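You operate a simulated robot arm through the tools that you are given. There is no shell and no other tool. Be economical: measure what you need, move in short steps, check, and stop when the job is done.

The job below is to be done with a simulated robot arm. You get a single attempt, and the scene is never put back.

TASK
Refill the green cartridge to MAX at the filler and put it back.
Fine: clamp it, turn the colour knob to its own ink; end with the knob at OFF and the clamp open.

The check looks at the end state, three seconds after you hand in, the way a careful person would. Anything else that was tipped, shoved, dropped, spilled or broken makes it a failure.

THE ROBOT
A 6-joint arm with a two-finger gripper on a trunk, on a base that drives. Base frame: it is fixed to the floor where the robot stands at the start and does not move with it; the origin is under the middle of the robot, x ahead of it, y to its left, z up; the surface under the hand at the start is at about z = 900. Lengths are in mm, angles in rad, forces in N, time in s.
With the tool pointing down near the work surface it reaches from about 500 to 820 mm from the robot's upright axis, wherever it stands. Its first joint turns from -2.897 to 2.897 rad. Places, roughly: black holder of the cartridge filler [600, 300, 900]; colour knob [500, 300, 1000]; filler clamp [700, 400, 1100]; pump knob [600, 200, 1100]. Payload 1.66 kg.
The tool frame sits at the grasp point between the pads (the TCP): z along the fingers, y along the line on which they close. The tips reach 16 mm beyond it. The gripper opens to 111 mm. The gripper's body begins 104 mm behind the TCP.
Orientation is that of the tool frame in the base frame, as a unit quaternion [x, y, z, w]. With the fingers straight down and closing along the base's y, the tool's x points along the base's -x, its y along +y and its z along -z.

THE INTERFACE
- The arm moves only by the tool move_arm. Its argument "increments" is one flat list of numbers, 7 for each row, row after row: the gripper command, from -1 (fully open) to 1 (shut), values between in proportion, then the shift along the tool's x, y, z in mm, then the turn, a rotation vector about the tool's x, y, z in rad. In form: [claw, x, y, z, rx, ry, rz, claw, x, y, z, rx, ry, rz, ...]. A call has 1 to 10 rows; each row shifts and turns the commanded pose from where the row before left it, along the tool's axes as they then stand. Rows are played at 5 a second. More than 50 mm and 0.15 rad between two rows, or a gripper value outside its range, and nothing of the call is played. Where a pose cannot be reached the arm comes as near as it can. A force on the tool above 40 N (or 10 N above the force at the start of the call, whichever is more), or a blocked arm, ends the call early, and 0.2 s more pass. Each finger halts on what it meets, pressing with about 32 N; the grip force reading is that of the motor and also rises with nothing between the fingers. The clock runs only during rows and for 0.2 s after the last one: add rows that do not move to give the fingers time. The reply holds the time, the measured pose of the TCP, the force on the tool along the base axes, the opening and the grip force, in the units named above and with some noise, with the torque about the TCP (base axes, N m) and any sound that the robot's microphone picked up.
- Cameras (640 x 400 px; columns grow to the right, rows downward): "scene" is now at [60, 188.2, 1706]; the picture's right is [0.00, -1.00, 0.00], its down [-0.72, -0.00, -0.69] and it looks along [0.69, 0.00, -0.72] (base axes); focal length 254 px, centre (320, 200). "wrist" rides on the gripper at [70, 14, -143] in the tool frame; the picture's right is [-0.19, 0.98, 0.00], its down [-0.87, -0.17, -0.47] and it looks along [-0.46, -0.09, 0.88] (tool axes); focal length 230 px, centre (320, 200). There is no depth. A picture from a camera that has moved, and an enlarged one, comes with that camera's place and axes in the base frame and with its lens.
- get_image(camera): a new picture of that camera. No time passes.
- move_column(by): slides the trunk up (or, below 0, down) by that many mm; the arm and the scene camera ride with it, the base frame stays. It gives what a move gives, with no picture.
- roll_base(legs): drives the robot by 1 to 6 legs, each [ahead, left, turn to the left] in mm, mm and rad, along the robot's own axes; the way and the turn of a leg run together, so that a leg with both is an arc; at most 1500 mm and 3.142 rad a leg. The arm and the cameras ride along, it lands a little off, and it stops where it bumps. It gives what a move gives.
- turn_head(pan, tilt): turns the head with the scene camera to pan (to the left, within 2.094 rad either way) and tilt (down, from -0.506 to 1.204), counted from straight ahead of the robot. It gives what a move gives.
- zoom(camera, box): a new picture of the part [left, top, right, bottom] of that camera's present view, enlarged. No time passes.
- hand_in(): hands the job in; it is judged then, once.

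Go step by step. Nothing tells you exact positions but the pictures and the camera data: compare them with the known pose of the tool, close in by small moves and look again before you grip or let go. The budget is 120 turns and 78 pictures, counting those below and the enlarged ones. Unless the task says otherwise, let go and move clear before handing in, and close with one line.

The tools are called by a JSON object that holds its "op" and its "data". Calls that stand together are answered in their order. move_arm: Moves the arm, as the interface text tells. Its arguments: {"type":"object","properties":{"increments":{"type":"array","items":{"type":"number"}}},"required":["increments"]} The other tools are called the same way: move_column (by) slides the trunk up or down; roll_base (legs) drives the base; turn_head (pan, tilt) turns the head that bears the scene camera; get_image (camera) takes a picture; zoom (camera, box) takes an enlarged picture of a part of a camera's view; hand_in () hands the job in.

At the start:

```text
time: 0.0
position: [438.0, 89.1, 1445.7]
orientation: [0.0, 1.0, 0.0, 0.0]
ft_force: [0.6, 0.6, 0.2]
torque: [0.02, 0.01, -0.04]
gripper_width: 110.9
grip_force: 0.1
trunk travel left (down, up): [-300.0, 290.0]
robot x, y, heading: [-4.1, 0.5, -0.001]
head pan, tilt: [0.0, 0.808]
```

scene: 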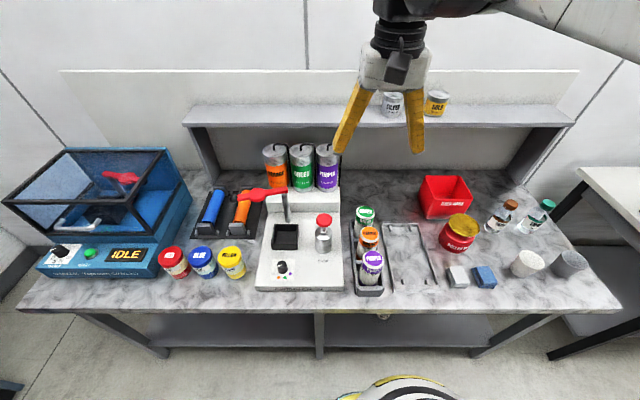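
wrist: 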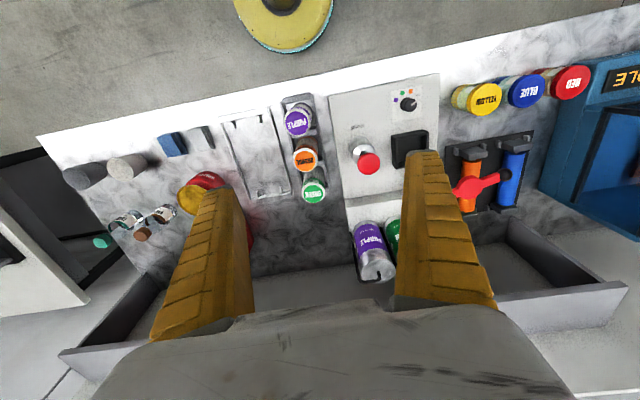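

I see the filler in the middle, with the cartridge rack (green at the back) to its right. I'll zoom in on the filler and the rack for detail.

{"op": "zoom", "data": {"camera": "scene", "box": [240, 180, 400, 300]}}

{"op": "zoom", "data": {"camera": "wrist", "box": [270, 70, 450, 210]}}

```text
3.33 times, centred on (320, 240) of scene
camera zoom: at [60.0, 188.2, 1706.0], right [0.0, -1.0, 0.0], down [-0.72, 0.0, -0.69], along [0.69, 0.0, -0.72], focal length 847 px, centre (320, 67)
```

zoom: 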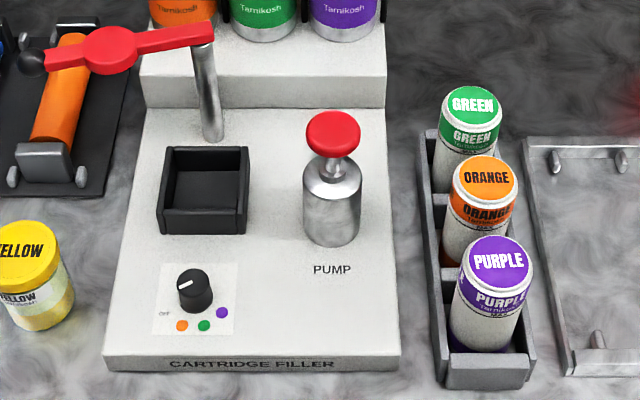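

```text
2.86 times, centred on (360, 140) of wrist
camera zoom: at [368.7, 103.7, 1589.4], right [0.19, 0.98, 0.0], down [0.87, -0.17, 0.47], along [0.46, -0.09, -0.88], focal length 657 px, centre (206, 371)
```

zoom: 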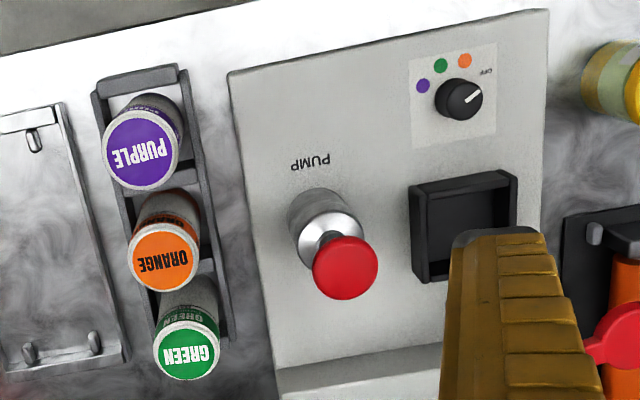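

The cartridges stand upright in the rack, with the green top at about (612, 38, 1070), roughly 60 mm in diameter. The filler holder is at about (593, 312). I'll move above the green cartridge to get a better fix.

{"op": "move_arm", "data": {"increments": [-1, -29, -8.5, 32.5, 0, 0, 0, -1, -29, -8.5, 32.5, 0, 0, 0, -1, -29, -8.5, 32.5, 0, 0, 0, -1, -29, -8.5, 32.5, 0, 0, 0, -1, -29, -8.5, 32.5, 0, 0, 0, -1, -29, -8.5, 32.5, 0, 0, 0, -1, 0, 0, 0, 0, 0, 0]}}

{"op": "get_image", "data": {"camera": "wrist"}}

{"op": "get_image", "data": {"camera": "scene"}}

```text
time: 1.6
position: [611.1, 35.6, 1252.3]
orientation: [0.0, 1.0, 0.0, 0.0]
ft_force: [0.0, -0.3, 0.9]
torque: [-0.01, -0.03, -0.02]
gripper_width: 110.8
grip_force: 0.0
trunk travel left (down, up): [-300.0, 290.0]
robot x, y, heading: [-0.5, -1.3, 0.005]
head pan, tilt: [0.0, 0.808]
```

```text
73 pictures are left
camera wrist: at [540.7, 50.3, 1395.9], right [0.19, 0.98, 0.0], down [0.87, -0.17, 0.47], along [0.46, -0.09, -0.88], focal length 230 px, centre (320, 200)
```

wrist: 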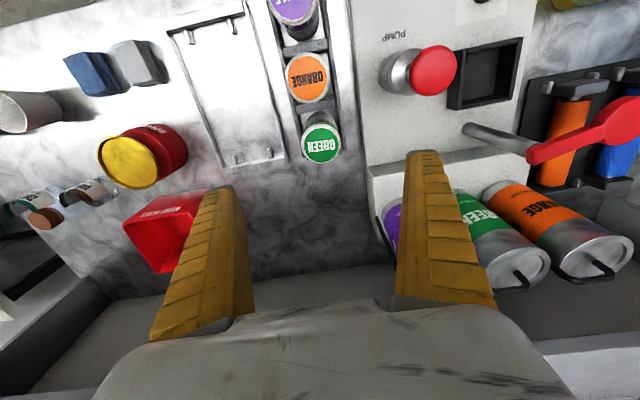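

```text
72 pictures are left
camera scene: at [59.0, 188.4, 1706.1], right [0.0, -1.0, 0.0], down [-0.72, 0.0, -0.69], along [0.69, 0.0, -0.72], focal length 254 px, centre (320, 200)
```

scene: 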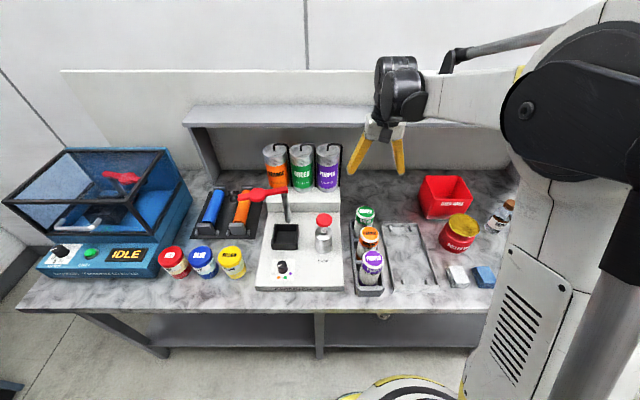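

Intersecting the two views puts the green cartridge top at about (622, 35, 1064). I'll descend around it with the fingers open and check before gripping.

{"op": "move_arm", "data": {"increments": [-1, -3, 0, 43, 0, 0, 0, -1, -3, 0, 43, 0, 0, 0, -1, -3, 0, 43, 0, 0, 0, -1, -2, 0, 30, 0, 0, 0, -1, 0, 0, 0, 0, 0, 0]}}

{"op": "get_image", "data": {"camera": "wrist"}}

{"op": "zoom", "data": {"camera": "scene", "box": [240, 160, 440, 300]}}

```text
time: 2.8
position: [624.2, 37.9, 1092.7]
orientation: [-0.001, 1.0, 0.0, 0.0]
ft_force: [0.3, 0.2, 0.4]
torque: [0.0, 0.03, -0.01]
gripper_width: 111.0
grip_force: 0.0
trunk travel left (down, up): [-300.0, 290.0]
robot x, y, heading: [-0.4, -1.2, 0.003]
head pan, tilt: [0.0, 0.808]
```

```text
71 pictures are left
camera wrist: at [554.5, 52.4, 1236.0], right [0.19, 0.98, 0.0], down [0.87, -0.17, 0.47], along [0.46, -0.09, -0.88], focal length 230 px, centre (320, 200)
```

wrist: 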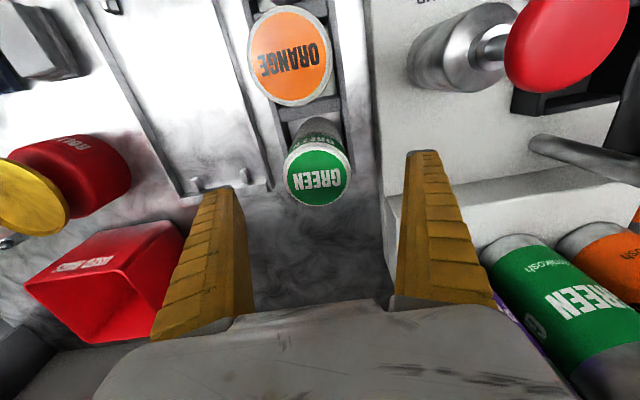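

```text
2.86 times, centred on (340, 230) of scene
camera zoom: at [59.7, 188.2, 1706.1], right [0.0, -1.0, 0.0], down [-0.72, 0.0, -0.69], along [0.69, 0.0, -0.72], focal length 726 px, centre (263, 114)
```

zoom: 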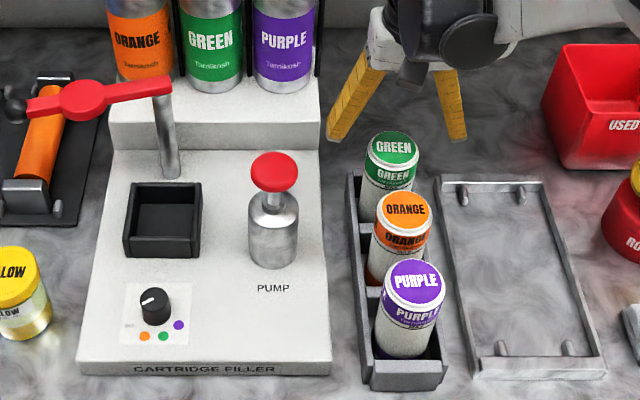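

The fingers straddle the green cartridge, whose top fixes at about (625, 36, 1061). I'll go down to about z = 1026 and close gently.

{"op": "move_arm", "data": {"increments": [-1, -1, -1, 33, 0, 0, 0, -1, 0, -1, 33, 0, 0, 0, -1, 0, 0, 0, 0, 0, 0]}}

{"op": "get_image", "data": {"camera": "wrist"}}

{"op": "zoom", "data": {"camera": "scene", "box": [300, 160, 440, 300]}}

```text
time: 3.6
position: [623.8, 36.5, 1025.9]
orientation: [0.0, 1.0, 0.0, 0.001]
ft_force: [0.0, -1.4, -0.8]
torque: [-0.03, -0.01, -0.02]
gripper_width: 110.7
grip_force: 0.1
trunk travel left (down, up): [-300.0, 290.0]
robot x, y, heading: [0.5, 1.6, 0.002]
head pan, tilt: [0.0, 0.808]
```

```text
69 pictures are left
camera wrist: at [554.7, 51.7, 1170.7], right [0.19, 0.98, 0.0], down [0.87, -0.17, 0.47], along [0.46, -0.09, -0.88], focal length 230 px, centre (320, 200)
```

wrist: 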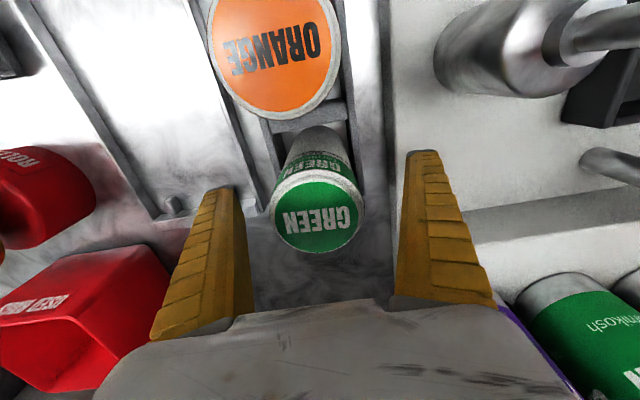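

```text
2.86 times, centred on (370, 230) of scene
camera zoom: at [59.8, 188.2, 1706.0], right [0.0, -1.0, 0.0], down [-0.72, 0.0, -0.69], along [0.69, 0.0, -0.72], focal length 726 px, centre (177, 114)
```

zoom: 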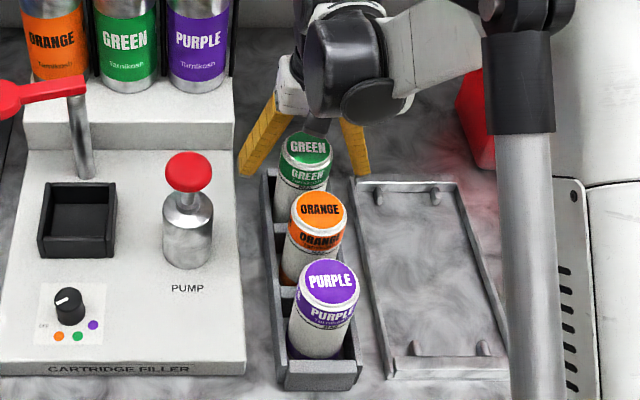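

The cartridge is centred between the fingers, so I'm closing on it.

{"op": "move_arm", "data": {"increments": [0, 0, 0, 0, 0, 0, 0, 1, 0, 0, 0, 0, 0, 0, 1, 0, 0, 0, 0, 0, 0, 1, 0, 0, 0, 0, 0, 0]}}

{"op": "get_image", "data": {"camera": "wrist"}}

```text
time: 4.6
position: [625.4, 36.5, 1027.1]
orientation: [0.0, 1.0, 0.0, 0.0]
ft_force: [0.0, -0.6, -0.2]
torque: [0.0, 0.07, 0.0]
gripper_width: 58.9
grip_force: 32.6
trunk travel left (down, up): [-300.0, 290.0]
robot x, y, heading: [-3.2, 2.6, 0.001]
head pan, tilt: [0.0, 0.808]
```

```text
67 pictures are left
camera wrist: at [554.9, 51.6, 1170.9], right [0.19, 0.98, 0.0], down [0.87, -0.17, 0.47], along [0.46, -0.09, -0.88], focal length 230 px, centre (320, 200)
```

wrist: 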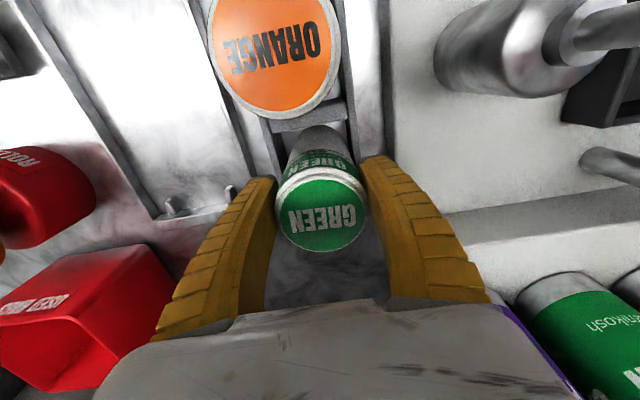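

It's gripped: opening 59 mm, rack pose TCP (625.4, 36.5, 1027). I'll lift straight up, clear of the pump.

{"op": "move_arm", "data": {"increments": [1, 0, 0, -20, 0, 0, 0, 1, 0, 0, -40, 0, 0, 0, 1, 0, 0, -40, 0, 0, 0, 1, 0, 0, -40, 0, 0, 0, 1, 0, 0, -40, 0, 0, 0, 1, 0, 0, -40, 0, 0, 0, 1, 0, 0, -25, 0, 0, 0, 1, 0, 0, 0, 0, 0, 0]}}

{"op": "get_image", "data": {"camera": "scene"}}

{"op": "zoom", "data": {"camera": "scene", "box": [320, 110, 440, 210]}}

```text
time: 6.4
position: [624.6, 34.8, 1270.9]
orientation: [0.0, 1.0, 0.0, 0.0]
ft_force: [0.2, 0.0, -1.0]
torque: [0.0, 0.02, -0.01]
gripper_width: 58.8
grip_force: 32.2
trunk travel left (down, up): [-300.0, 290.0]
robot x, y, heading: [1.5, 0.2, -0.0]
head pan, tilt: [0.0, 0.808]
```

```text
66 pictures are left
camera scene: at [60.3, 188.2, 1706.0], right [0.0, -1.0, 0.0], down [-0.72, 0.0, -0.69], along [0.69, 0.0, -0.72], focal length 254 px, centre (320, 200)
```

scene: 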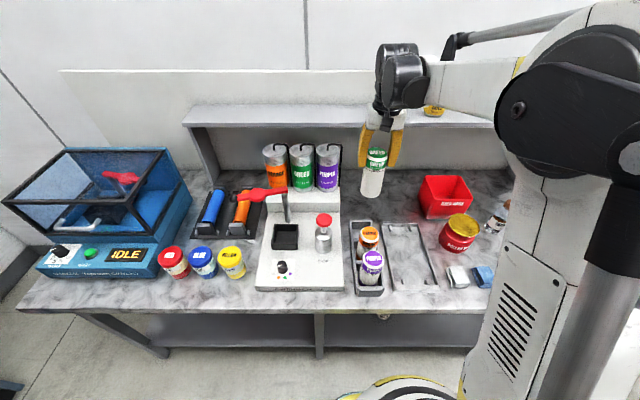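

```text
4.00 times, centred on (380, 160) of scene
camera zoom: at [60.3, 188.2, 1706.0], right [0.0, -1.0, 0.0], down [-0.72, 0.0, -0.69], along [0.69, 0.0, -0.72], focal length 1016 px, centre (80, 360)
```

zoom: 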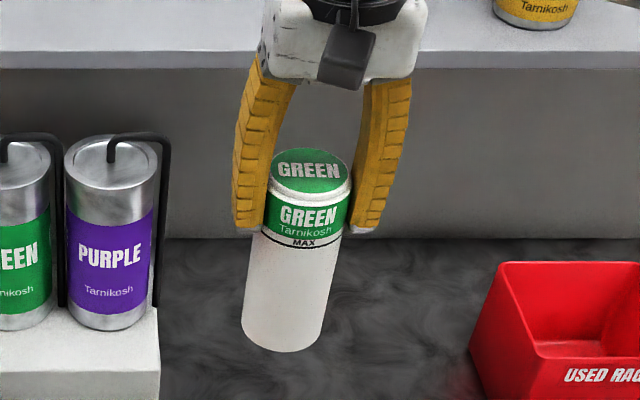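

The cartridge hangs about 115 mm below the TCP and its body is empty (white). I'll carry it over towards the holder.

{"op": "move_arm", "data": {"increments": [1, 5, 45, 0, 0, 0, 0, 1, 5, 46, 0, 0, 0, 0, 1, 5, 46, 0, 0, 0, 0, 1, 5, 46, 0, 0, 0, 0, 1, 5, 46, 0, 0, 0, 0, 1, 5, 46, 0, 0, 0, 0, 1, 0, 0, 0, 0, 0, 0]}}

{"op": "get_image", "data": {"camera": "wrist"}}

{"op": "zoom", "data": {"camera": "scene", "box": [220, 150, 380, 300]}}

```text
time: 8.0
position: [593.7, 313.0, 1272.7]
orientation: [0.0, 1.0, 0.0, 0.0]
ft_force: [-0.1, 0.0, -1.8]
torque: [0.01, 0.07, 0.02]
gripper_width: 58.8
grip_force: 31.8
trunk travel left (down, up): [-300.0, 290.0]
robot x, y, heading: [1.7, 3.7, 0.002]
head pan, tilt: [0.0, 0.808]
```

```text
64 pictures are left
camera wrist: at [524.0, 327.3, 1415.5], right [0.19, 0.98, 0.0], down [0.87, -0.17, 0.47], along [0.46, -0.09, -0.88], focal length 230 px, centre (320, 200)
```

wrist: 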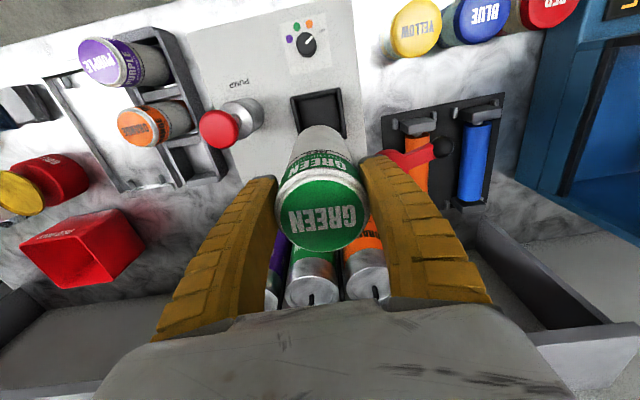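

```text
2.67 times, centred on (300, 225) of scene
camera zoom: at [60.1, 187.3, 1706.1], right [0.0, -1.0, 0.0], down [-0.72, 0.0, -0.69], along [0.69, 0.0, -0.72], focal length 678 px, centre (373, 133)
```

zoom: 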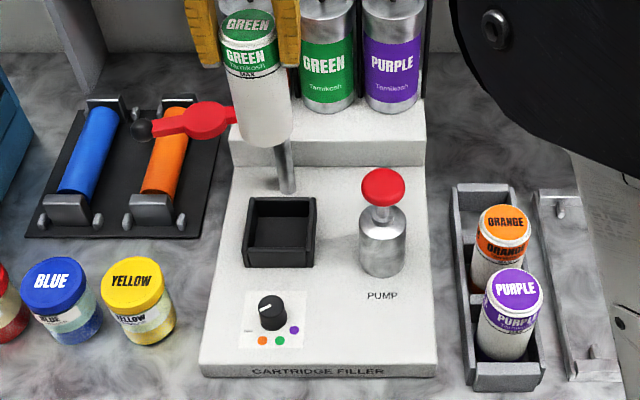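

I need a finer view of the holder edges.

{"op": "zoom", "data": {"camera": "wrist", "box": [250, 20, 410, 160]}}

{"op": "zoom", "data": {"camera": "scene", "box": [260, 200, 340, 270]}}

```text
2.86 times, centred on (330, 90) of wrist
camera zoom: at [524.0, 327.3, 1415.5], right [0.19, 0.98, 0.0], down [0.87, -0.17, 0.47], along [0.46, -0.09, -0.88], focal length 657 px, centre (291, 514)
```

zoom: 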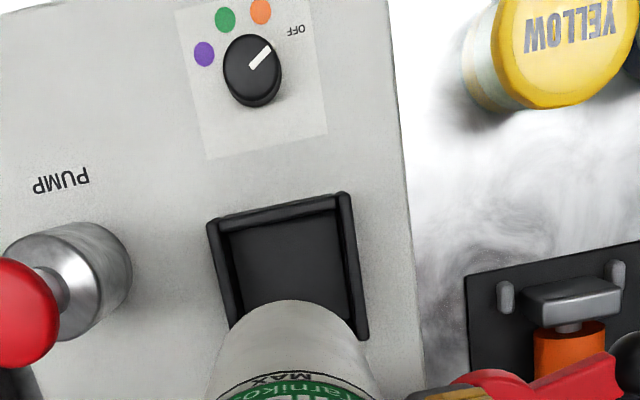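

```text
5.71 times, centred on (300, 235) of scene
camera zoom: at [60.1, 187.3, 1706.1], right [0.0, -1.0, 0.0], down [-0.72, 0.0, -0.69], along [0.69, 0.0, -0.72], focal length 1452 px, centre (434, 0)
```

zoom: 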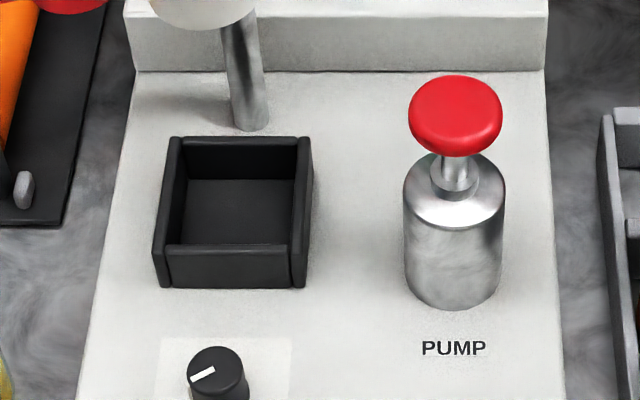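

Triangulated, the holder rim is at z about 988 with its centre near (587, 312) and inner width about 68 mm. I'll lower to just above the rim and check alignment.

{"op": "move_arm", "data": {"increments": [1, 2, 0, 37, 0, 0, 0, 1, 2, -1, 37, 0, 0, 0, 1, 2, 0, 37, 0, 0, 0, 1, 0, 0, 33, 0, 0, 0, 1, 0, 0, 0, 0, 0, 0]}}

{"op": "get_image", "data": {"camera": "wrist"}}

{"op": "zoom", "data": {"camera": "scene", "box": [250, 160, 350, 270]}}

```text
time: 9.2
position: [588.9, 309.6, 1126.5]
orientation: [0.0, 1.0, -0.001, 0.0]
ft_force: [0.3, -0.6, -1.8]
torque: [0.02, 0.0, -0.02]
gripper_width: 58.7
grip_force: 32.3
trunk travel left (down, up): [-300.0, 290.0]
robot x, y, heading: [0.6, 0.9, 0.002]
head pan, tilt: [0.0, 0.808]
```

```text
60 pictures are left
camera wrist: at [518.7, 324.6, 1269.6], right [0.19, 0.98, 0.0], down [0.87, -0.17, 0.47], along [0.46, -0.09, -0.88], focal length 230 px, centre (320, 200)
```

wrist: 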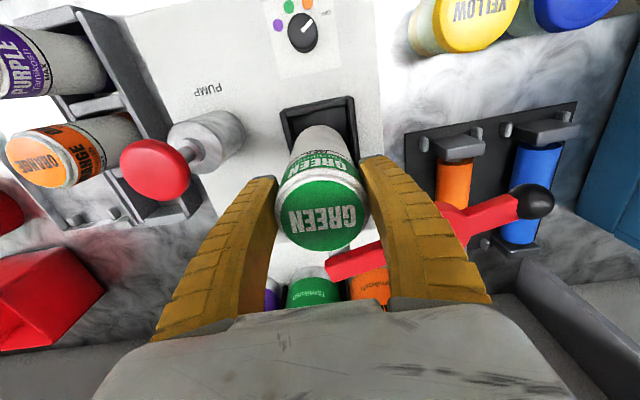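

```text
3.64 times, centred on (300, 215) of scene
camera zoom: at [59.9, 188.1, 1706.0], right [0.0, -1.0, 0.0], down [-0.72, 0.0, -0.69], along [0.69, 0.0, -0.72], focal length 924 px, centre (393, 146)
```

zoom: 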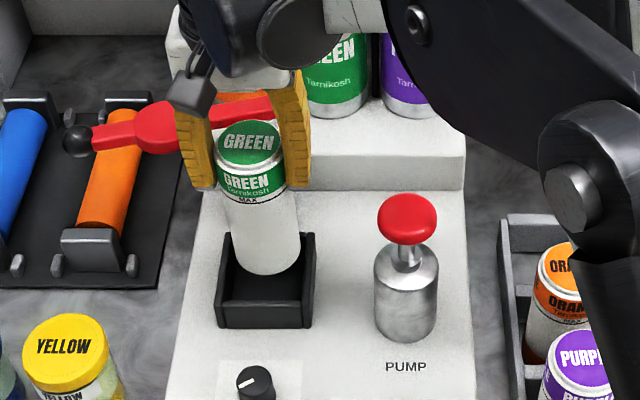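

The cartridge bottom is at about z 1011, right above the holder and centred to within a couple of mm. I'll lower gently, watching the force.

{"op": "move_arm", "data": {"increments": [1, 1, 1.5, 12, 0, 0, 0, 1, 0, 0, 12, 0, 0, 0, 1, 0, 0, 10, 0, 0, 0, 1, 0, 0, 0, 0, 0, 0]}}

{"op": "zoom", "data": {"camera": "scene", "box": [260, 180, 340, 260]}}

{"op": "zoom", "data": {"camera": "wrist", "box": [260, 70, 380, 190]}}

```text
time: 10.2
position: [587.7, 311.9, 1093.5]
orientation: [0.0, 1.0, 0.0, 0.0]
ft_force: [-0.1, -0.3, -1.4]
torque: [-0.01, 0.02, 0.0]
gripper_width: 58.7
grip_force: 32.1
trunk travel left (down, up): [-300.0, 290.0]
robot x, y, heading: [-0.7, 1.0, 0.001]
head pan, tilt: [0.0, 0.808]
```

```text
5.00 times, centred on (300, 220) of scene
camera zoom: at [60.1, 188.2, 1706.0], right [0.0, -1.0, 0.0], down [-0.72, 0.0, -0.69], along [0.69, 0.0, -0.72], focal length 1270 px, centre (420, 100)
```

zoom: 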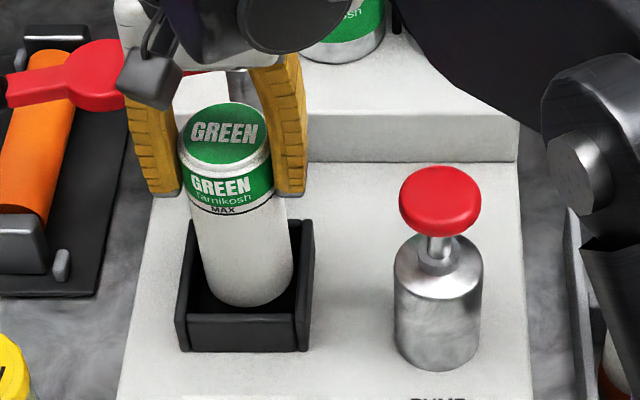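

```text
3.33 times, centred on (320, 130) of wrist
camera zoom: at [518.2, 326.8, 1236.2], right [0.19, 0.98, 0.0], down [0.87, -0.17, 0.47], along [0.46, -0.09, -0.88], focal length 767 px, centre (320, 433)
```

zoom: 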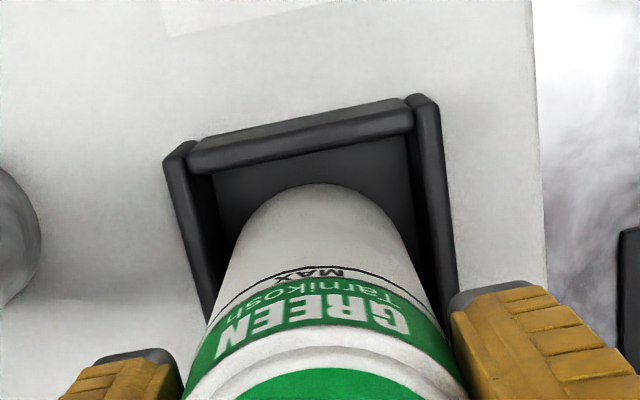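

It's entering the opening without contact, centred sideways. I'm continuing down in small steps.

{"op": "move_arm", "data": {"increments": [1, 0, 0, 7, 0, 0, 0, 1, 0, 0, 7, 0, 0, 0, 1, 0, 0, 4, 0, 0, 0, 1, 0, 0, 0, 0, 0, 0]}}

{"op": "zoom", "data": {"camera": "scene", "box": [260, 180, 340, 260]}}

```text
time: 11.2
position: [586.9, 311.4, 1075.7]
orientation: [0.0, 1.0, 0.0, 0.0]
ft_force: [-0.1, -0.8, -1.9]
torque: [-0.01, 0.0, 0.0]
gripper_width: 58.8
grip_force: 31.8
trunk travel left (down, up): [-300.0, 290.0]
robot x, y, heading: [-4.2, 3.0, 0.004]
head pan, tilt: [0.0, 0.808]
```

```text
5.00 times, centred on (300, 220) of scene
camera zoom: at [60.2, 188.2, 1706.0], right [0.0, -1.0, 0.0], down [-0.72, 0.0, -0.69], along [0.69, 0.0, -0.72], focal length 1270 px, centre (420, 100)
```

zoom: 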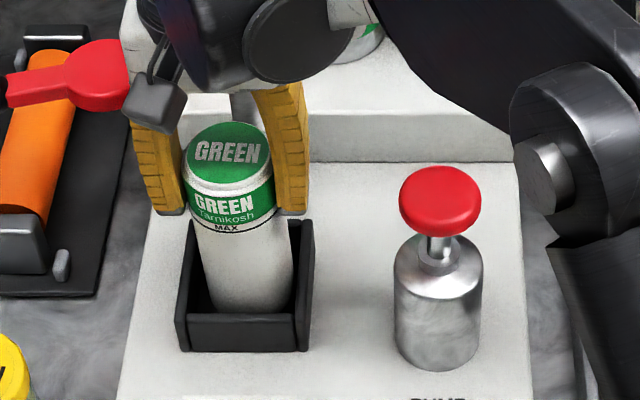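

No contact yet, so I keep lowering in 3 mm steps.

{"op": "move_arm", "data": {"increments": [1, 0, 0, 3, 0, 0, 0, 1, 0, 0, 3, 0, 0, 0, 1, 0, 0, 3, 0, 0, 0, 1, 0, 0, 3, 0, 0, 0, 1, 0, 0, 0, 0, 0, 0]}}

```text
time: 12.4
position: [585.4, 309.9, 1066.1]
orientation: [0.0, 1.0, 0.0, 0.001]
ft_force: [6.2, -1.1, 31.7]
torque: [-0.04, -0.11, 0.14]
gripper_width: 65.4
grip_force: 31.4
trunk travel left (down, up): [-300.0, 290.0]
robot x, y, heading: [0.1, -0.5, -0.001]
head pan, tilt: [0.0, 0.808]
```

There is contact with 32 N upward and the opening has changed to 65 mm. I'll look before doing anything.

{"op": "zoom", "data": {"camera": "scene", "box": [260, 180, 340, 260]}}

{"op": "get_image", "data": {"camera": "wrist"}}

```text
5.00 times, centred on (300, 220) of scene
camera zoom: at [58.0, 186.4, 1706.4], right [0.0, -1.0, 0.0], down [-0.72, 0.0, -0.69], along [0.69, 0.0, -0.72], focal length 1270 px, centre (420, 100)
```

zoom: 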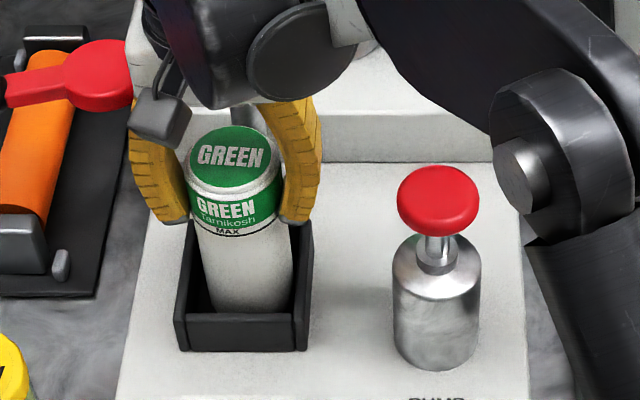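

```text
54 pictures are left
camera wrist: at [516.7, 324.6, 1207.9], right [0.19, 0.98, 0.0], down [0.86, -0.17, 0.47], along [0.46, -0.09, -0.88], focal length 230 px, centre (320, 200)
```

wrist: 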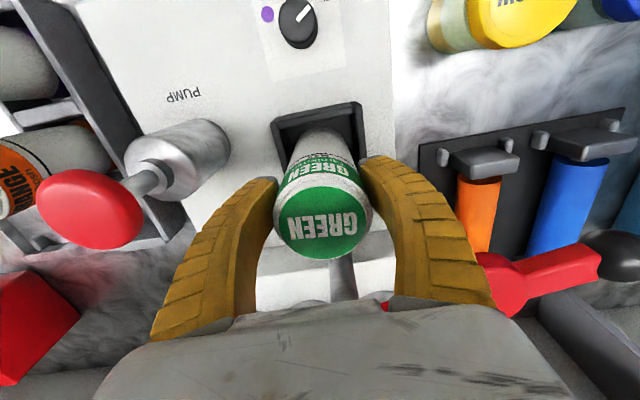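

The fingertips are well above the rim, so the cartridge bottom has met the holder floor (TCP 1066, as predicted). I'll relax by 2 mm and open partly.

{"op": "move_arm", "data": {"increments": [1, 0, 0, -3, 0, 0, 0, 0.2, 0, 0, 0, 0, 0, 0, -0.2, 0, 0, 0, 0, 0, 0, -0.5, 0, 0, 0, 0, 0, 0, -0.5, 0, 0, 0, 0, 0, 0]}}

{"op": "get_image", "data": {"camera": "wrist"}}

{"op": "zoom", "data": {"camera": "scene", "box": [260, 180, 340, 260]}}

```text
time: 13.6
position: [588.2, 310.2, 1066.4]
orientation: [0.0, 1.0, 0.001, -0.001]
ft_force: [1.0, 0.3, 0.3]
torque: [0.0, 0.0, 0.04]
gripper_width: 84.5
grip_force: 0.6
trunk travel left (down, up): [-300.0, 290.0]
robot x, y, heading: [2.1, -0.6, 0.001]
head pan, tilt: [0.0, 0.808]
```

```text
53 pictures are left
camera wrist: at [518.4, 325.7, 1209.5], right [0.19, 0.98, 0.0], down [0.87, -0.17, 0.47], along [0.46, -0.09, -0.88], focal length 230 px, centre (320, 200)
```

wrist: 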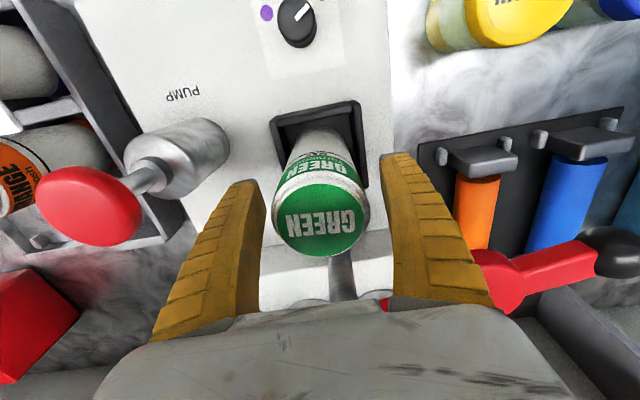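

```text
5.00 times, centred on (300, 220) of scene
camera zoom: at [59.8, 188.0, 1706.0], right [0.0, -1.0, 0.0], down [-0.72, 0.0, -0.69], along [0.69, 0.0, -0.72], focal length 1270 px, centre (420, 100)
```

zoom: 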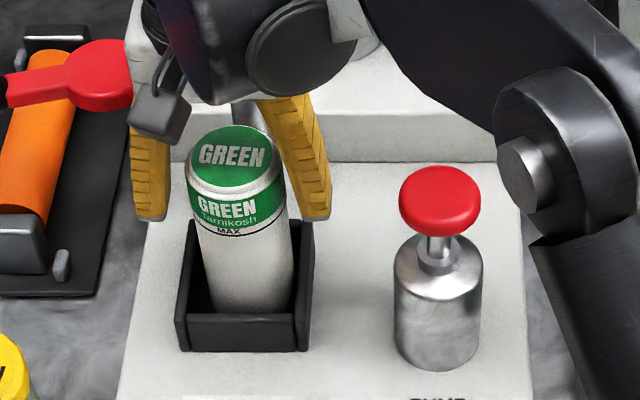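

The cartridge stands upright in the holder and is released. I'll rise clear, then shift the base left so the lever, knob and pump are comfortably in reach.

{"op": "move_arm", "data": {"increments": [-0.5, 0, 0, -30, 0, 0, 0, -0.5, 0, 0, -45, 0, 0, 0, -0.5, 0, 0, -45, 0, 0, 0, -0.5, 0, 0, -45, 0, 0, 0, -0.5, 0, 0, -45, 0, 0, 0, -0.5, 0, 0, 0, 0, 0, 0]}}

{"op": "roll_base", "data": {"legs": [[-50, 0, 0], [0, 200, 0]]}}

{"op": "get_image", "data": {"camera": "scene"}}

{"op": "get_image", "data": {"camera": "wrist"}}

```text
time: 15.0
position: [588.6, 312.9, 1278.4]
orientation: [0.0, 1.0, 0.0, 0.001]
ft_force: [-0.5, -0.2, 0.6]
torque: [0.0, -0.02, 0.0]
gripper_width: 84.1
grip_force: 0.7
trunk travel left (down, up): [-300.0, 290.0]
robot x, y, heading: [0.6, 1.5, 0.006]
head pan, tilt: [0.0, 0.808]
```

```text
time: 17.1
position: [539.9, 515.4, 1277.6]
orientation: [0.0, 1.0, -0.001, 0.0]
ft_force: [0.5, 0.4, 0.4]
torque: [-0.05, 0.0, -0.02]
gripper_width: 84.4
grip_force: 0.7
trunk travel left (down, up): [-300.0, 290.0]
robot x, y, heading: [-50.0, 204.7, -0.002]
head pan, tilt: [0.0, 0.808]
```

```text
51 pictures are left
camera scene: at [10.5, 392.0, 1705.8], right [0.0, -1.0, 0.0], down [-0.72, 0.0, -0.69], along [0.69, 0.0, -0.72], focal length 254 px, centre (320, 200)
```

scene: 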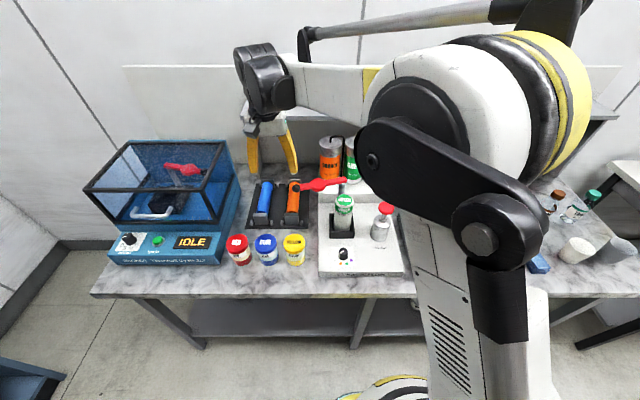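

```text
50 pictures are left
camera wrist: at [469.5, 529.3, 1421.3], right [0.19, 0.98, 0.0], down [0.87, -0.17, 0.47], along [0.46, -0.09, -0.88], focal length 230 px, centre (320, 200)
```

wrist: 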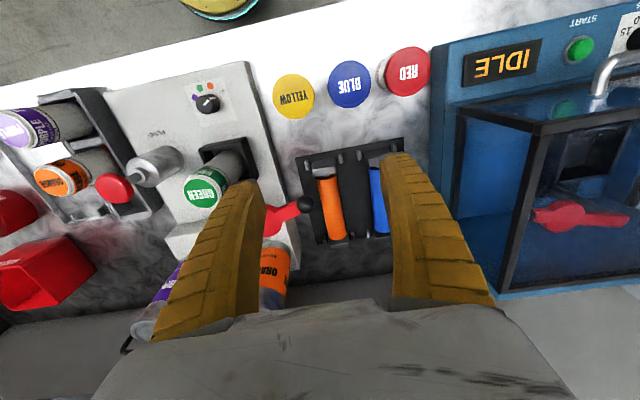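

I'll measure the lever with zooms from both cameras.

{"op": "zoom", "data": {"camera": "scene", "box": [270, 160, 400, 270]}}

{"op": "zoom", "data": {"camera": "wrist", "box": [230, 140, 350, 260]}}

```text
3.64 times, centred on (335, 215) of scene
camera zoom: at [10.5, 392.0, 1705.8], right [0.0, -1.0, 0.0], down [-0.72, 0.0, -0.69], along [0.69, 0.0, -0.72], focal length 924 px, centre (266, 146)
```

zoom: 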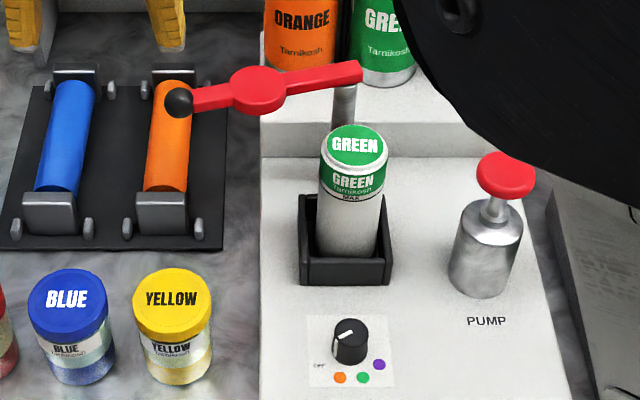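

```text
3.33 times, centred on (290, 200) of wrist
camera zoom: at [469.5, 529.3, 1421.3], right [0.19, 0.98, 0.0], down [0.87, -0.17, 0.47], along [0.46, -0.09, -0.88], focal length 767 px, centre (420, 200)
```

zoom: 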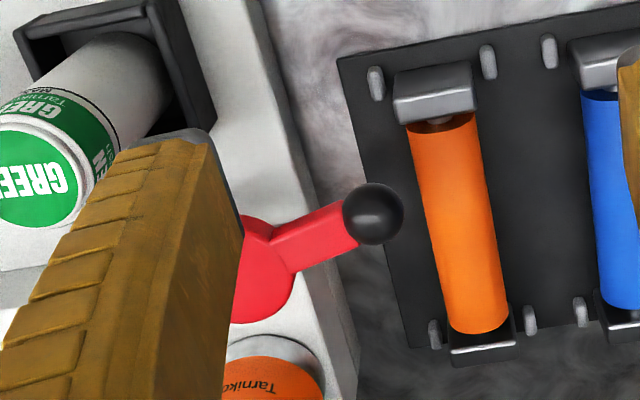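

The lever pivots at about (675, 311); its ball sits at about (633, 474, 1114), and its disc at radius 90 should swing over the cartridge at radius 87. I'll straddle the lever arm near the ball, so first I turn the tool to close across the lever.

{"op": "move_arm", "data": {"increments": [0, 0, 0, 0, 0, 0, 0.146, 0, 0, 0, 0, 0, 0, 0.146, 0, 0, 0, 0, 0, 0, 0.146, 0, 0, 0, 0, 0, 0, 0.146, 0, 0, 0, 0, 0, 0, 0.146, 0, 0, 0, 0, 0, 0, 0.146, 0, 0, 0, 0, 0, 0, 0.146, 0, 0, 0, 0, 0, 0, 0.146, 0, 0, 0, 0, 0, 0, 0.146, 0, 0, 0, 0, 0, 0, 0]}}

{"op": "get_image", "data": {"camera": "wrist"}}

```text
time: 19.3
position: [538.2, 512.2, 1277.9]
orientation: [0.614, 0.79, -0.001, -0.001]
ft_force: [-0.1, -0.1, 0.4]
torque: [0.01, 0.0, -0.02]
gripper_width: 57.5
grip_force: 1.5
trunk travel left (down, up): [-300.0, 290.0]
robot x, y, heading: [-50.6, 202.2, 0.0]
head pan, tilt: [0.0, 0.808]
```

```text
47 pictures are left
camera wrist: at [535.0, 585.0, 1421.6], right [1.0, 0.06, 0.0], down [0.05, -0.88, 0.47], along [0.03, -0.47, -0.88], focal length 230 px, centre (320, 200)
```

wrist: 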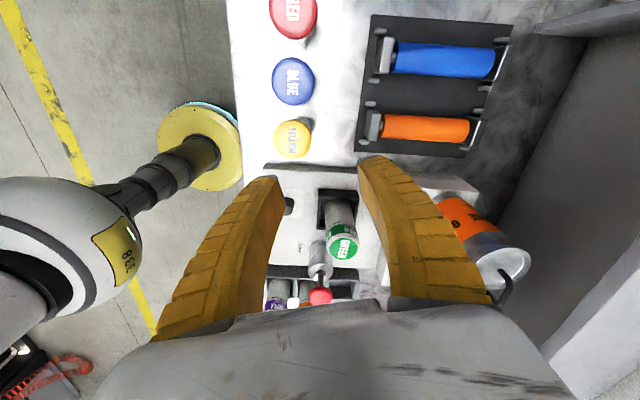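

The tool's x axis is now (−0.25, 0.97) and y is (0.97, 0.25). I'll move above the lever arm at (640, 445) and look.

{"op": "move_arm", "data": {"increments": [0, -22.5, 20.6, 22, 0, 0, 0, 0, -22.5, 20.6, 22, 0, 0, 0, 0, -22.5, 20.6, 22, 0, 0, 0, 0, -22.5, 20.6, 22, 0, 0, 0, 0, 0, 0, 0, 0, 0, 0]}}

{"op": "get_image", "data": {"camera": "wrist"}}

{"op": "zoom", "data": {"camera": "scene", "box": [250, 130, 400, 270]}}

```text
time: 20.5
position: [639.6, 447.1, 1190.9]
orientation: [0.612, 0.79, 0.0, 0.001]
ft_force: [-0.1, -0.1, 1.2]
torque: [0.0, -0.02, -0.02]
gripper_width: 57.6
grip_force: 1.0
trunk travel left (down, up): [-300.0, 290.0]
robot x, y, heading: [-51.3, 200.5, -0.0]
head pan, tilt: [0.0, 0.808]
```

```text
46 pictures are left
camera wrist: at [635.6, 519.5, 1332.8], right [1.0, 0.06, 0.0], down [0.06, -0.88, 0.47], along [0.03, -0.47, -0.88], focal length 230 px, centre (320, 200)
```

wrist: 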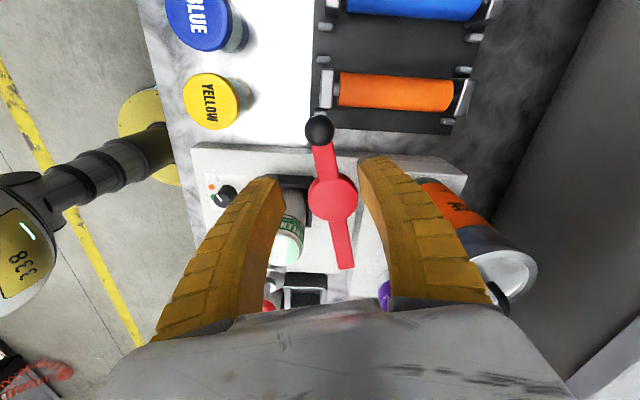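

```text
2.86 times, centred on (325, 200) of scene
camera zoom: at [9.8, 390.7, 1706.1], right [0.0, -1.0, 0.0], down [-0.72, 0.0, -0.69], along [0.69, 0.0, -0.72], focal length 726 px, centre (306, 200)
```

zoom: 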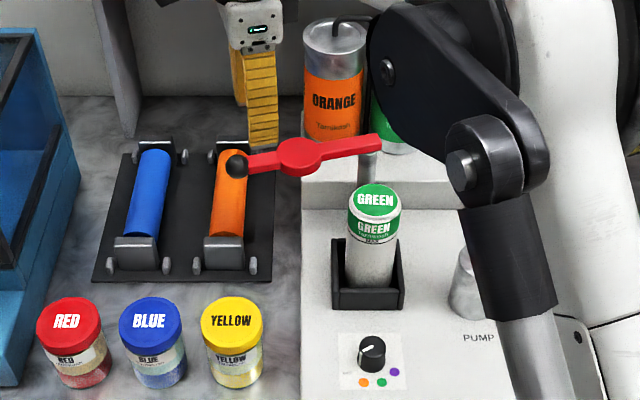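

The lever arm passes at about x = 645 here, so I'll shift 5 mm and lower the open fingers astride it.

{"op": "move_arm", "data": {"increments": [0, -1, 2.5, 25, 0, 0, 0, 0, -1, 2, 25, 0, 0, 0, 0, 0, 0, 20, 0, 0, 0, 0, 0, 0, 15, 0, 0, 0, 0, 0, 0, 0, 0, 0, 0]}}

{"op": "get_image", "data": {"camera": "wrist"}}

{"op": "zoom", "data": {"camera": "scene", "box": [250, 130, 400, 270]}}

```text
time: 21.7
position: [645.1, 445.7, 1105.8]
orientation: [0.612, 0.791, 0.0, -0.001]
ft_force: [0.5, 0.1, -0.1]
torque: [0.02, 0.01, 0.04]
gripper_width: 57.6
grip_force: 1.2
trunk travel left (down, up): [-300.0, 290.0]
robot x, y, heading: [-50.5, 203.8, 0.003]
head pan, tilt: [0.0, 0.808]
```

```text
44 pictures are left
camera wrist: at [640.4, 518.2, 1247.9], right [1.0, 0.06, 0.0], down [0.06, -0.88, 0.47], along [0.03, -0.47, -0.88], focal length 230 px, centre (320, 200)
```

wrist: 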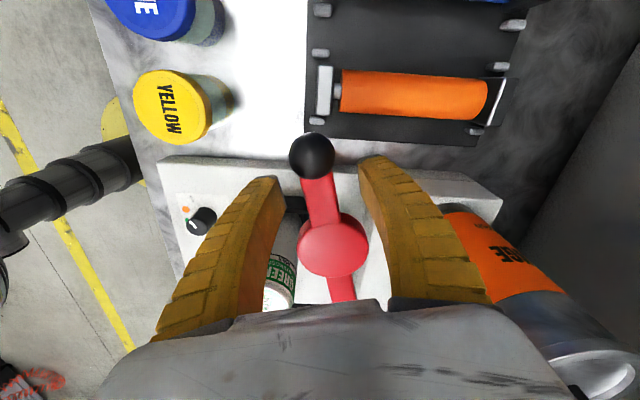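

```text
2.86 times, centred on (325, 200) of scene
camera zoom: at [10.4, 390.5, 1706.0], right [0.0, -1.0, 0.0], down [-0.72, 0.0, -0.69], along [0.69, 0.0, -0.72], focal length 726 px, centre (306, 200)
```

zoom: 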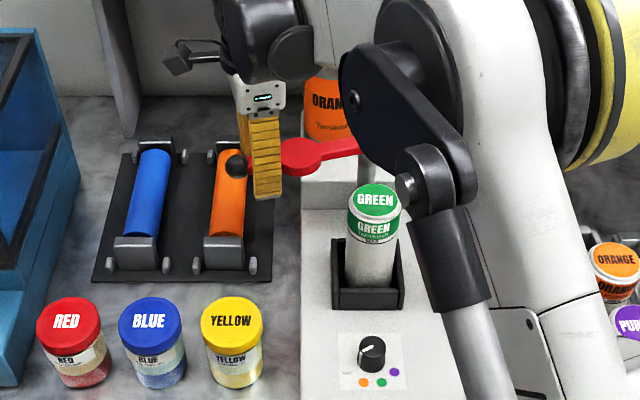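

The fingers straddle the lever arm. I'll swing about the pivot (radius about 138), four steps first.

{"op": "move_arm", "data": {"increments": [0, -1.5, -20, 0, 0, 0, -0.146, 0, -1.5, -20, 0, 0, 0, -0.146, 0, -1.5, -20, 0, 0, 0, -0.146, 0, -1.5, -20, 0, 0, 0, -0.146, 0, 0, 0, 0, 0, 0, 0]}}

{"op": "get_image", "data": {"camera": "wrist"}}

```text
time: 22.9
position: [578.2, 404.6, 1104.4]
orientation: [0.357, 0.934, 0.0, 0.0]
ft_force: [0.1, -0.3, 0.7]
torque: [0.01, 0.01, -0.01]
gripper_width: 57.7
grip_force: 1.8
trunk travel left (down, up): [-300.0, 290.0]
robot x, y, heading: [-50.9, 202.3, -0.005]
head pan, tilt: [0.0, 0.808]
```

```text
42 pictures are left
camera wrist: at [535.4, 463.5, 1249.2], right [0.8, 0.6, 0.0], down [0.53, -0.7, 0.47], along [0.29, -0.38, -0.88], focal length 230 px, centre (320, 200)
```

wrist: 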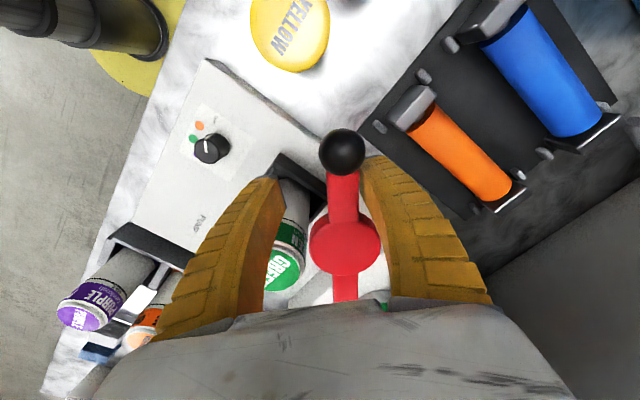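

The lever swings freely. I'm continuing slightly higher so the fingers clear the cartridge top.

{"op": "move_arm", "data": {"increments": [0, -1.5, -20, -4, 0, 0, -0.146, 0, -1.5, -20, 0, 0, 0, -0.146, 0, -1.5, -20, 0, 0, 0, -0.146, 0, 0, 0, 0, 0, 0, 0]}}

{"op": "get_image", "data": {"camera": "wrist"}}

{"op": "zoom", "data": {"camera": "scene", "box": [280, 130, 430, 270]}}

```text
time: 23.9
position: [549.0, 353.7, 1109.6]
orientation: [0.146, 0.989, 0.0, -0.001]
ft_force: [0.2, -0.8, -0.1]
torque: [0.02, 0.03, -0.02]
gripper_width: 57.5
grip_force: 1.7
trunk travel left (down, up): [-300.0, 290.0]
robot x, y, heading: [-50.2, 201.0, -0.004]
head pan, tilt: [0.0, 0.808]
```

```text
41 pictures are left
camera wrist: at [486.7, 388.1, 1252.3], right [0.47, 0.89, 0.0], down [0.78, -0.41, 0.47], along [0.42, -0.22, -0.88], focal length 230 px, centre (320, 200)
```

wrist: 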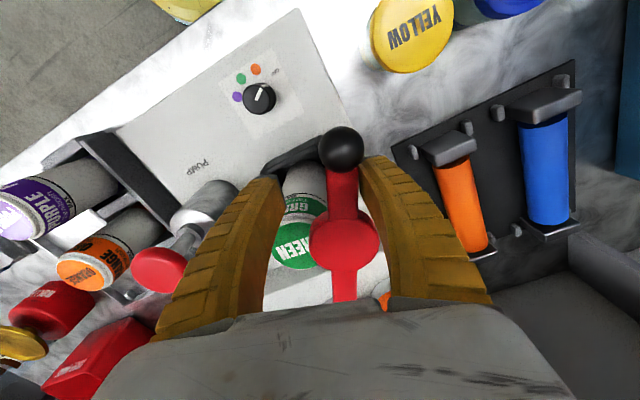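

```text
2.86 times, centred on (355, 200) of scene
camera zoom: at [10.7, 391.0, 1705.9], right [0.0, -1.0, 0.0], down [-0.72, 0.0, -0.69], along [0.69, 0.0, -0.72], focal length 726 px, centre (220, 200)
```

zoom: 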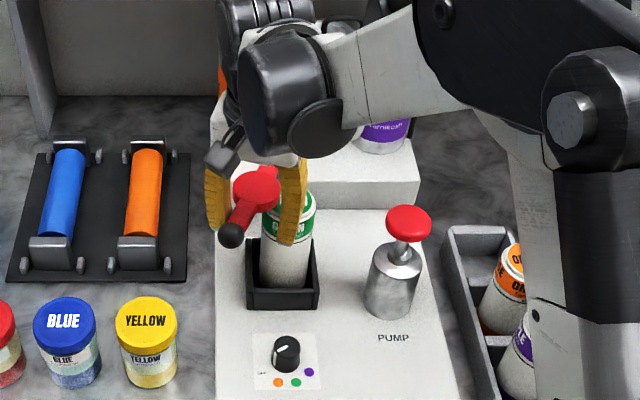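

The lever disc is partly over the cartridge. I continue the last portion of the swing.

{"op": "move_arm", "data": {"increments": [0, -1.5, -20, 0, 0, 0, -0.146, 0, -1.5, -20, 0, 0, 0, -0.146, 0, -0.7, -10, 0, 0, 0, -0.073, 0, 0, 0, 0, 0, 0, 0]}}

{"op": "get_image", "data": {"camera": "wrist"}}

{"op": "zoom", "data": {"camera": "scene", "box": [280, 130, 430, 270]}}

```text
time: 24.9
position: [541.8, 302.9, 1108.5]
orientation: [-0.036, 0.999, 0.001, 0.0]
ft_force: [0.9, 0.8, 0.0]
torque: [0.01, 0.02, -0.01]
gripper_width: 57.6
grip_force: 1.6
trunk travel left (down, up): [-300.0, 290.0]
robot x, y, heading: [-49.7, 200.5, -0.003]
head pan, tilt: [0.0, 0.808]
```

```text
39 pictures are left
camera wrist: at [472.1, 313.1, 1252.0], right [0.12, 0.99, 0.0], down [0.88, -0.11, 0.47], along [0.47, -0.06, -0.88], focal length 230 px, centre (320, 200)
```

wrist: 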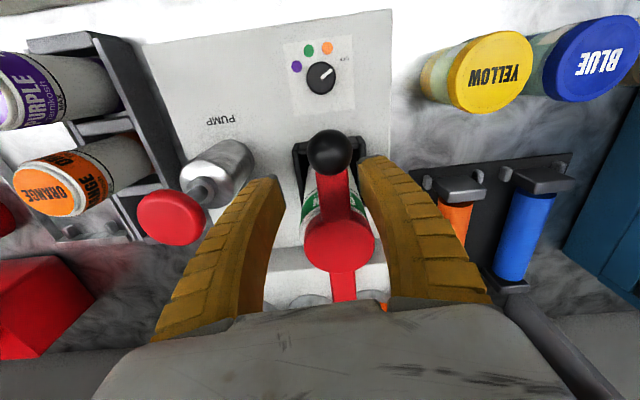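

```text
2.86 times, centred on (355, 200) of scene
camera zoom: at [10.5, 390.7, 1706.0], right [0.0, -1.0, 0.0], down [-0.72, 0.0, -0.69], along [0.69, 0.0, -0.72], focal length 726 px, centre (220, 200)
```

zoom: 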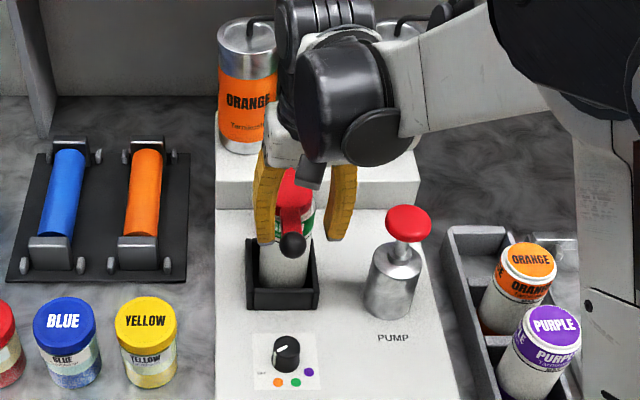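

The lever now points at the robot with its disc over the cartridge cap (ball at about (514, 313)). I'll nudge a little more to feel for an end stop.

{"op": "move_arm", "data": {"increments": [0, 0, -3, 0, 0, 0, -0.02, 0, 0, -3, 0, 0, 0, -0.02, 0, 0, 0, 0, 0, 0, 0]}}

{"op": "zoom", "data": {"camera": "scene", "box": [305, 160, 395, 260]}}

```text
time: 25.7
position: [542.3, 296.3, 1109.7]
orientation: [-0.056, 0.998, 0.0, 0.0]
ft_force: [-0.4, 0.1, -0.1]
torque: [-0.01, -0.02, -0.01]
gripper_width: 57.4
grip_force: 1.7
trunk travel left (down, up): [-300.0, 290.0]
robot x, y, heading: [-45.9, 205.2, 0.0]
head pan, tilt: [0.0, 0.808]
```

```text
4.00 times, centred on (350, 210) of scene
camera zoom: at [10.5, 390.6, 1706.0], right [0.0, -1.0, 0.0], down [-0.72, 0.0, -0.69], along [0.69, 0.0, -0.72], focal length 1016 px, centre (200, 160)
```

zoom: 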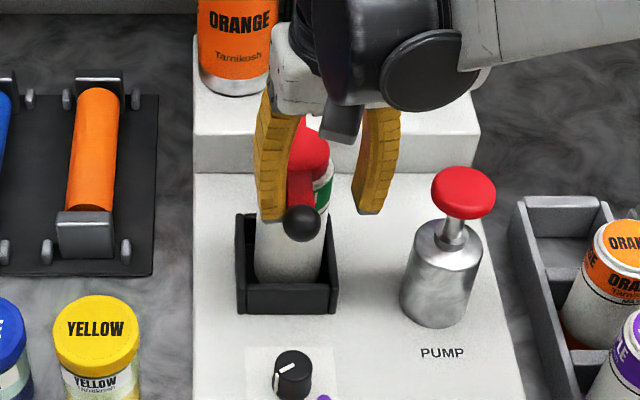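

No stop felt yet. One more small nudge.

{"op": "move_arm", "data": {"increments": [0, 0, -3, 0, 0, 0, -0.02, 0, 0, -3, 0, 0, 0, -0.02, 0, 0, -2, 0, 0, 0, 0, 0, 0, 0, 0, 0, 0, 0]}}

{"op": "get_image", "data": {"camera": "wrist"}}

```text
time: 26.7
position: [545.3, 290.0, 1109.2]
orientation: [-0.076, 0.997, 0.0, 0.0]
ft_force: [2.9, 15.1, 4.1]
torque: [0.2, 0.03, -0.29]
gripper_width: 67.3
grip_force: 8.4
trunk travel left (down, up): [-300.0, 290.0]
robot x, y, heading: [-48.2, 202.6, -0.005]
head pan, tilt: [0.0, 0.808]
```

```text
36 pictures are left
camera wrist: at [475.2, 295.0, 1251.7], right [0.04, 1.0, 0.0], down [0.88, -0.03, 0.47], along [0.47, -0.02, -0.88], focal length 230 px, centre (320, 200)
```

wrist: 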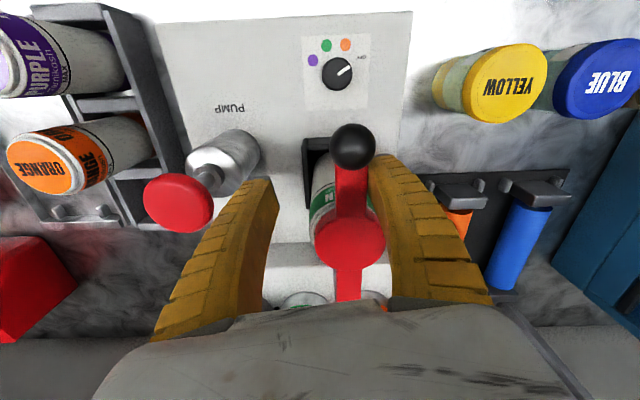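

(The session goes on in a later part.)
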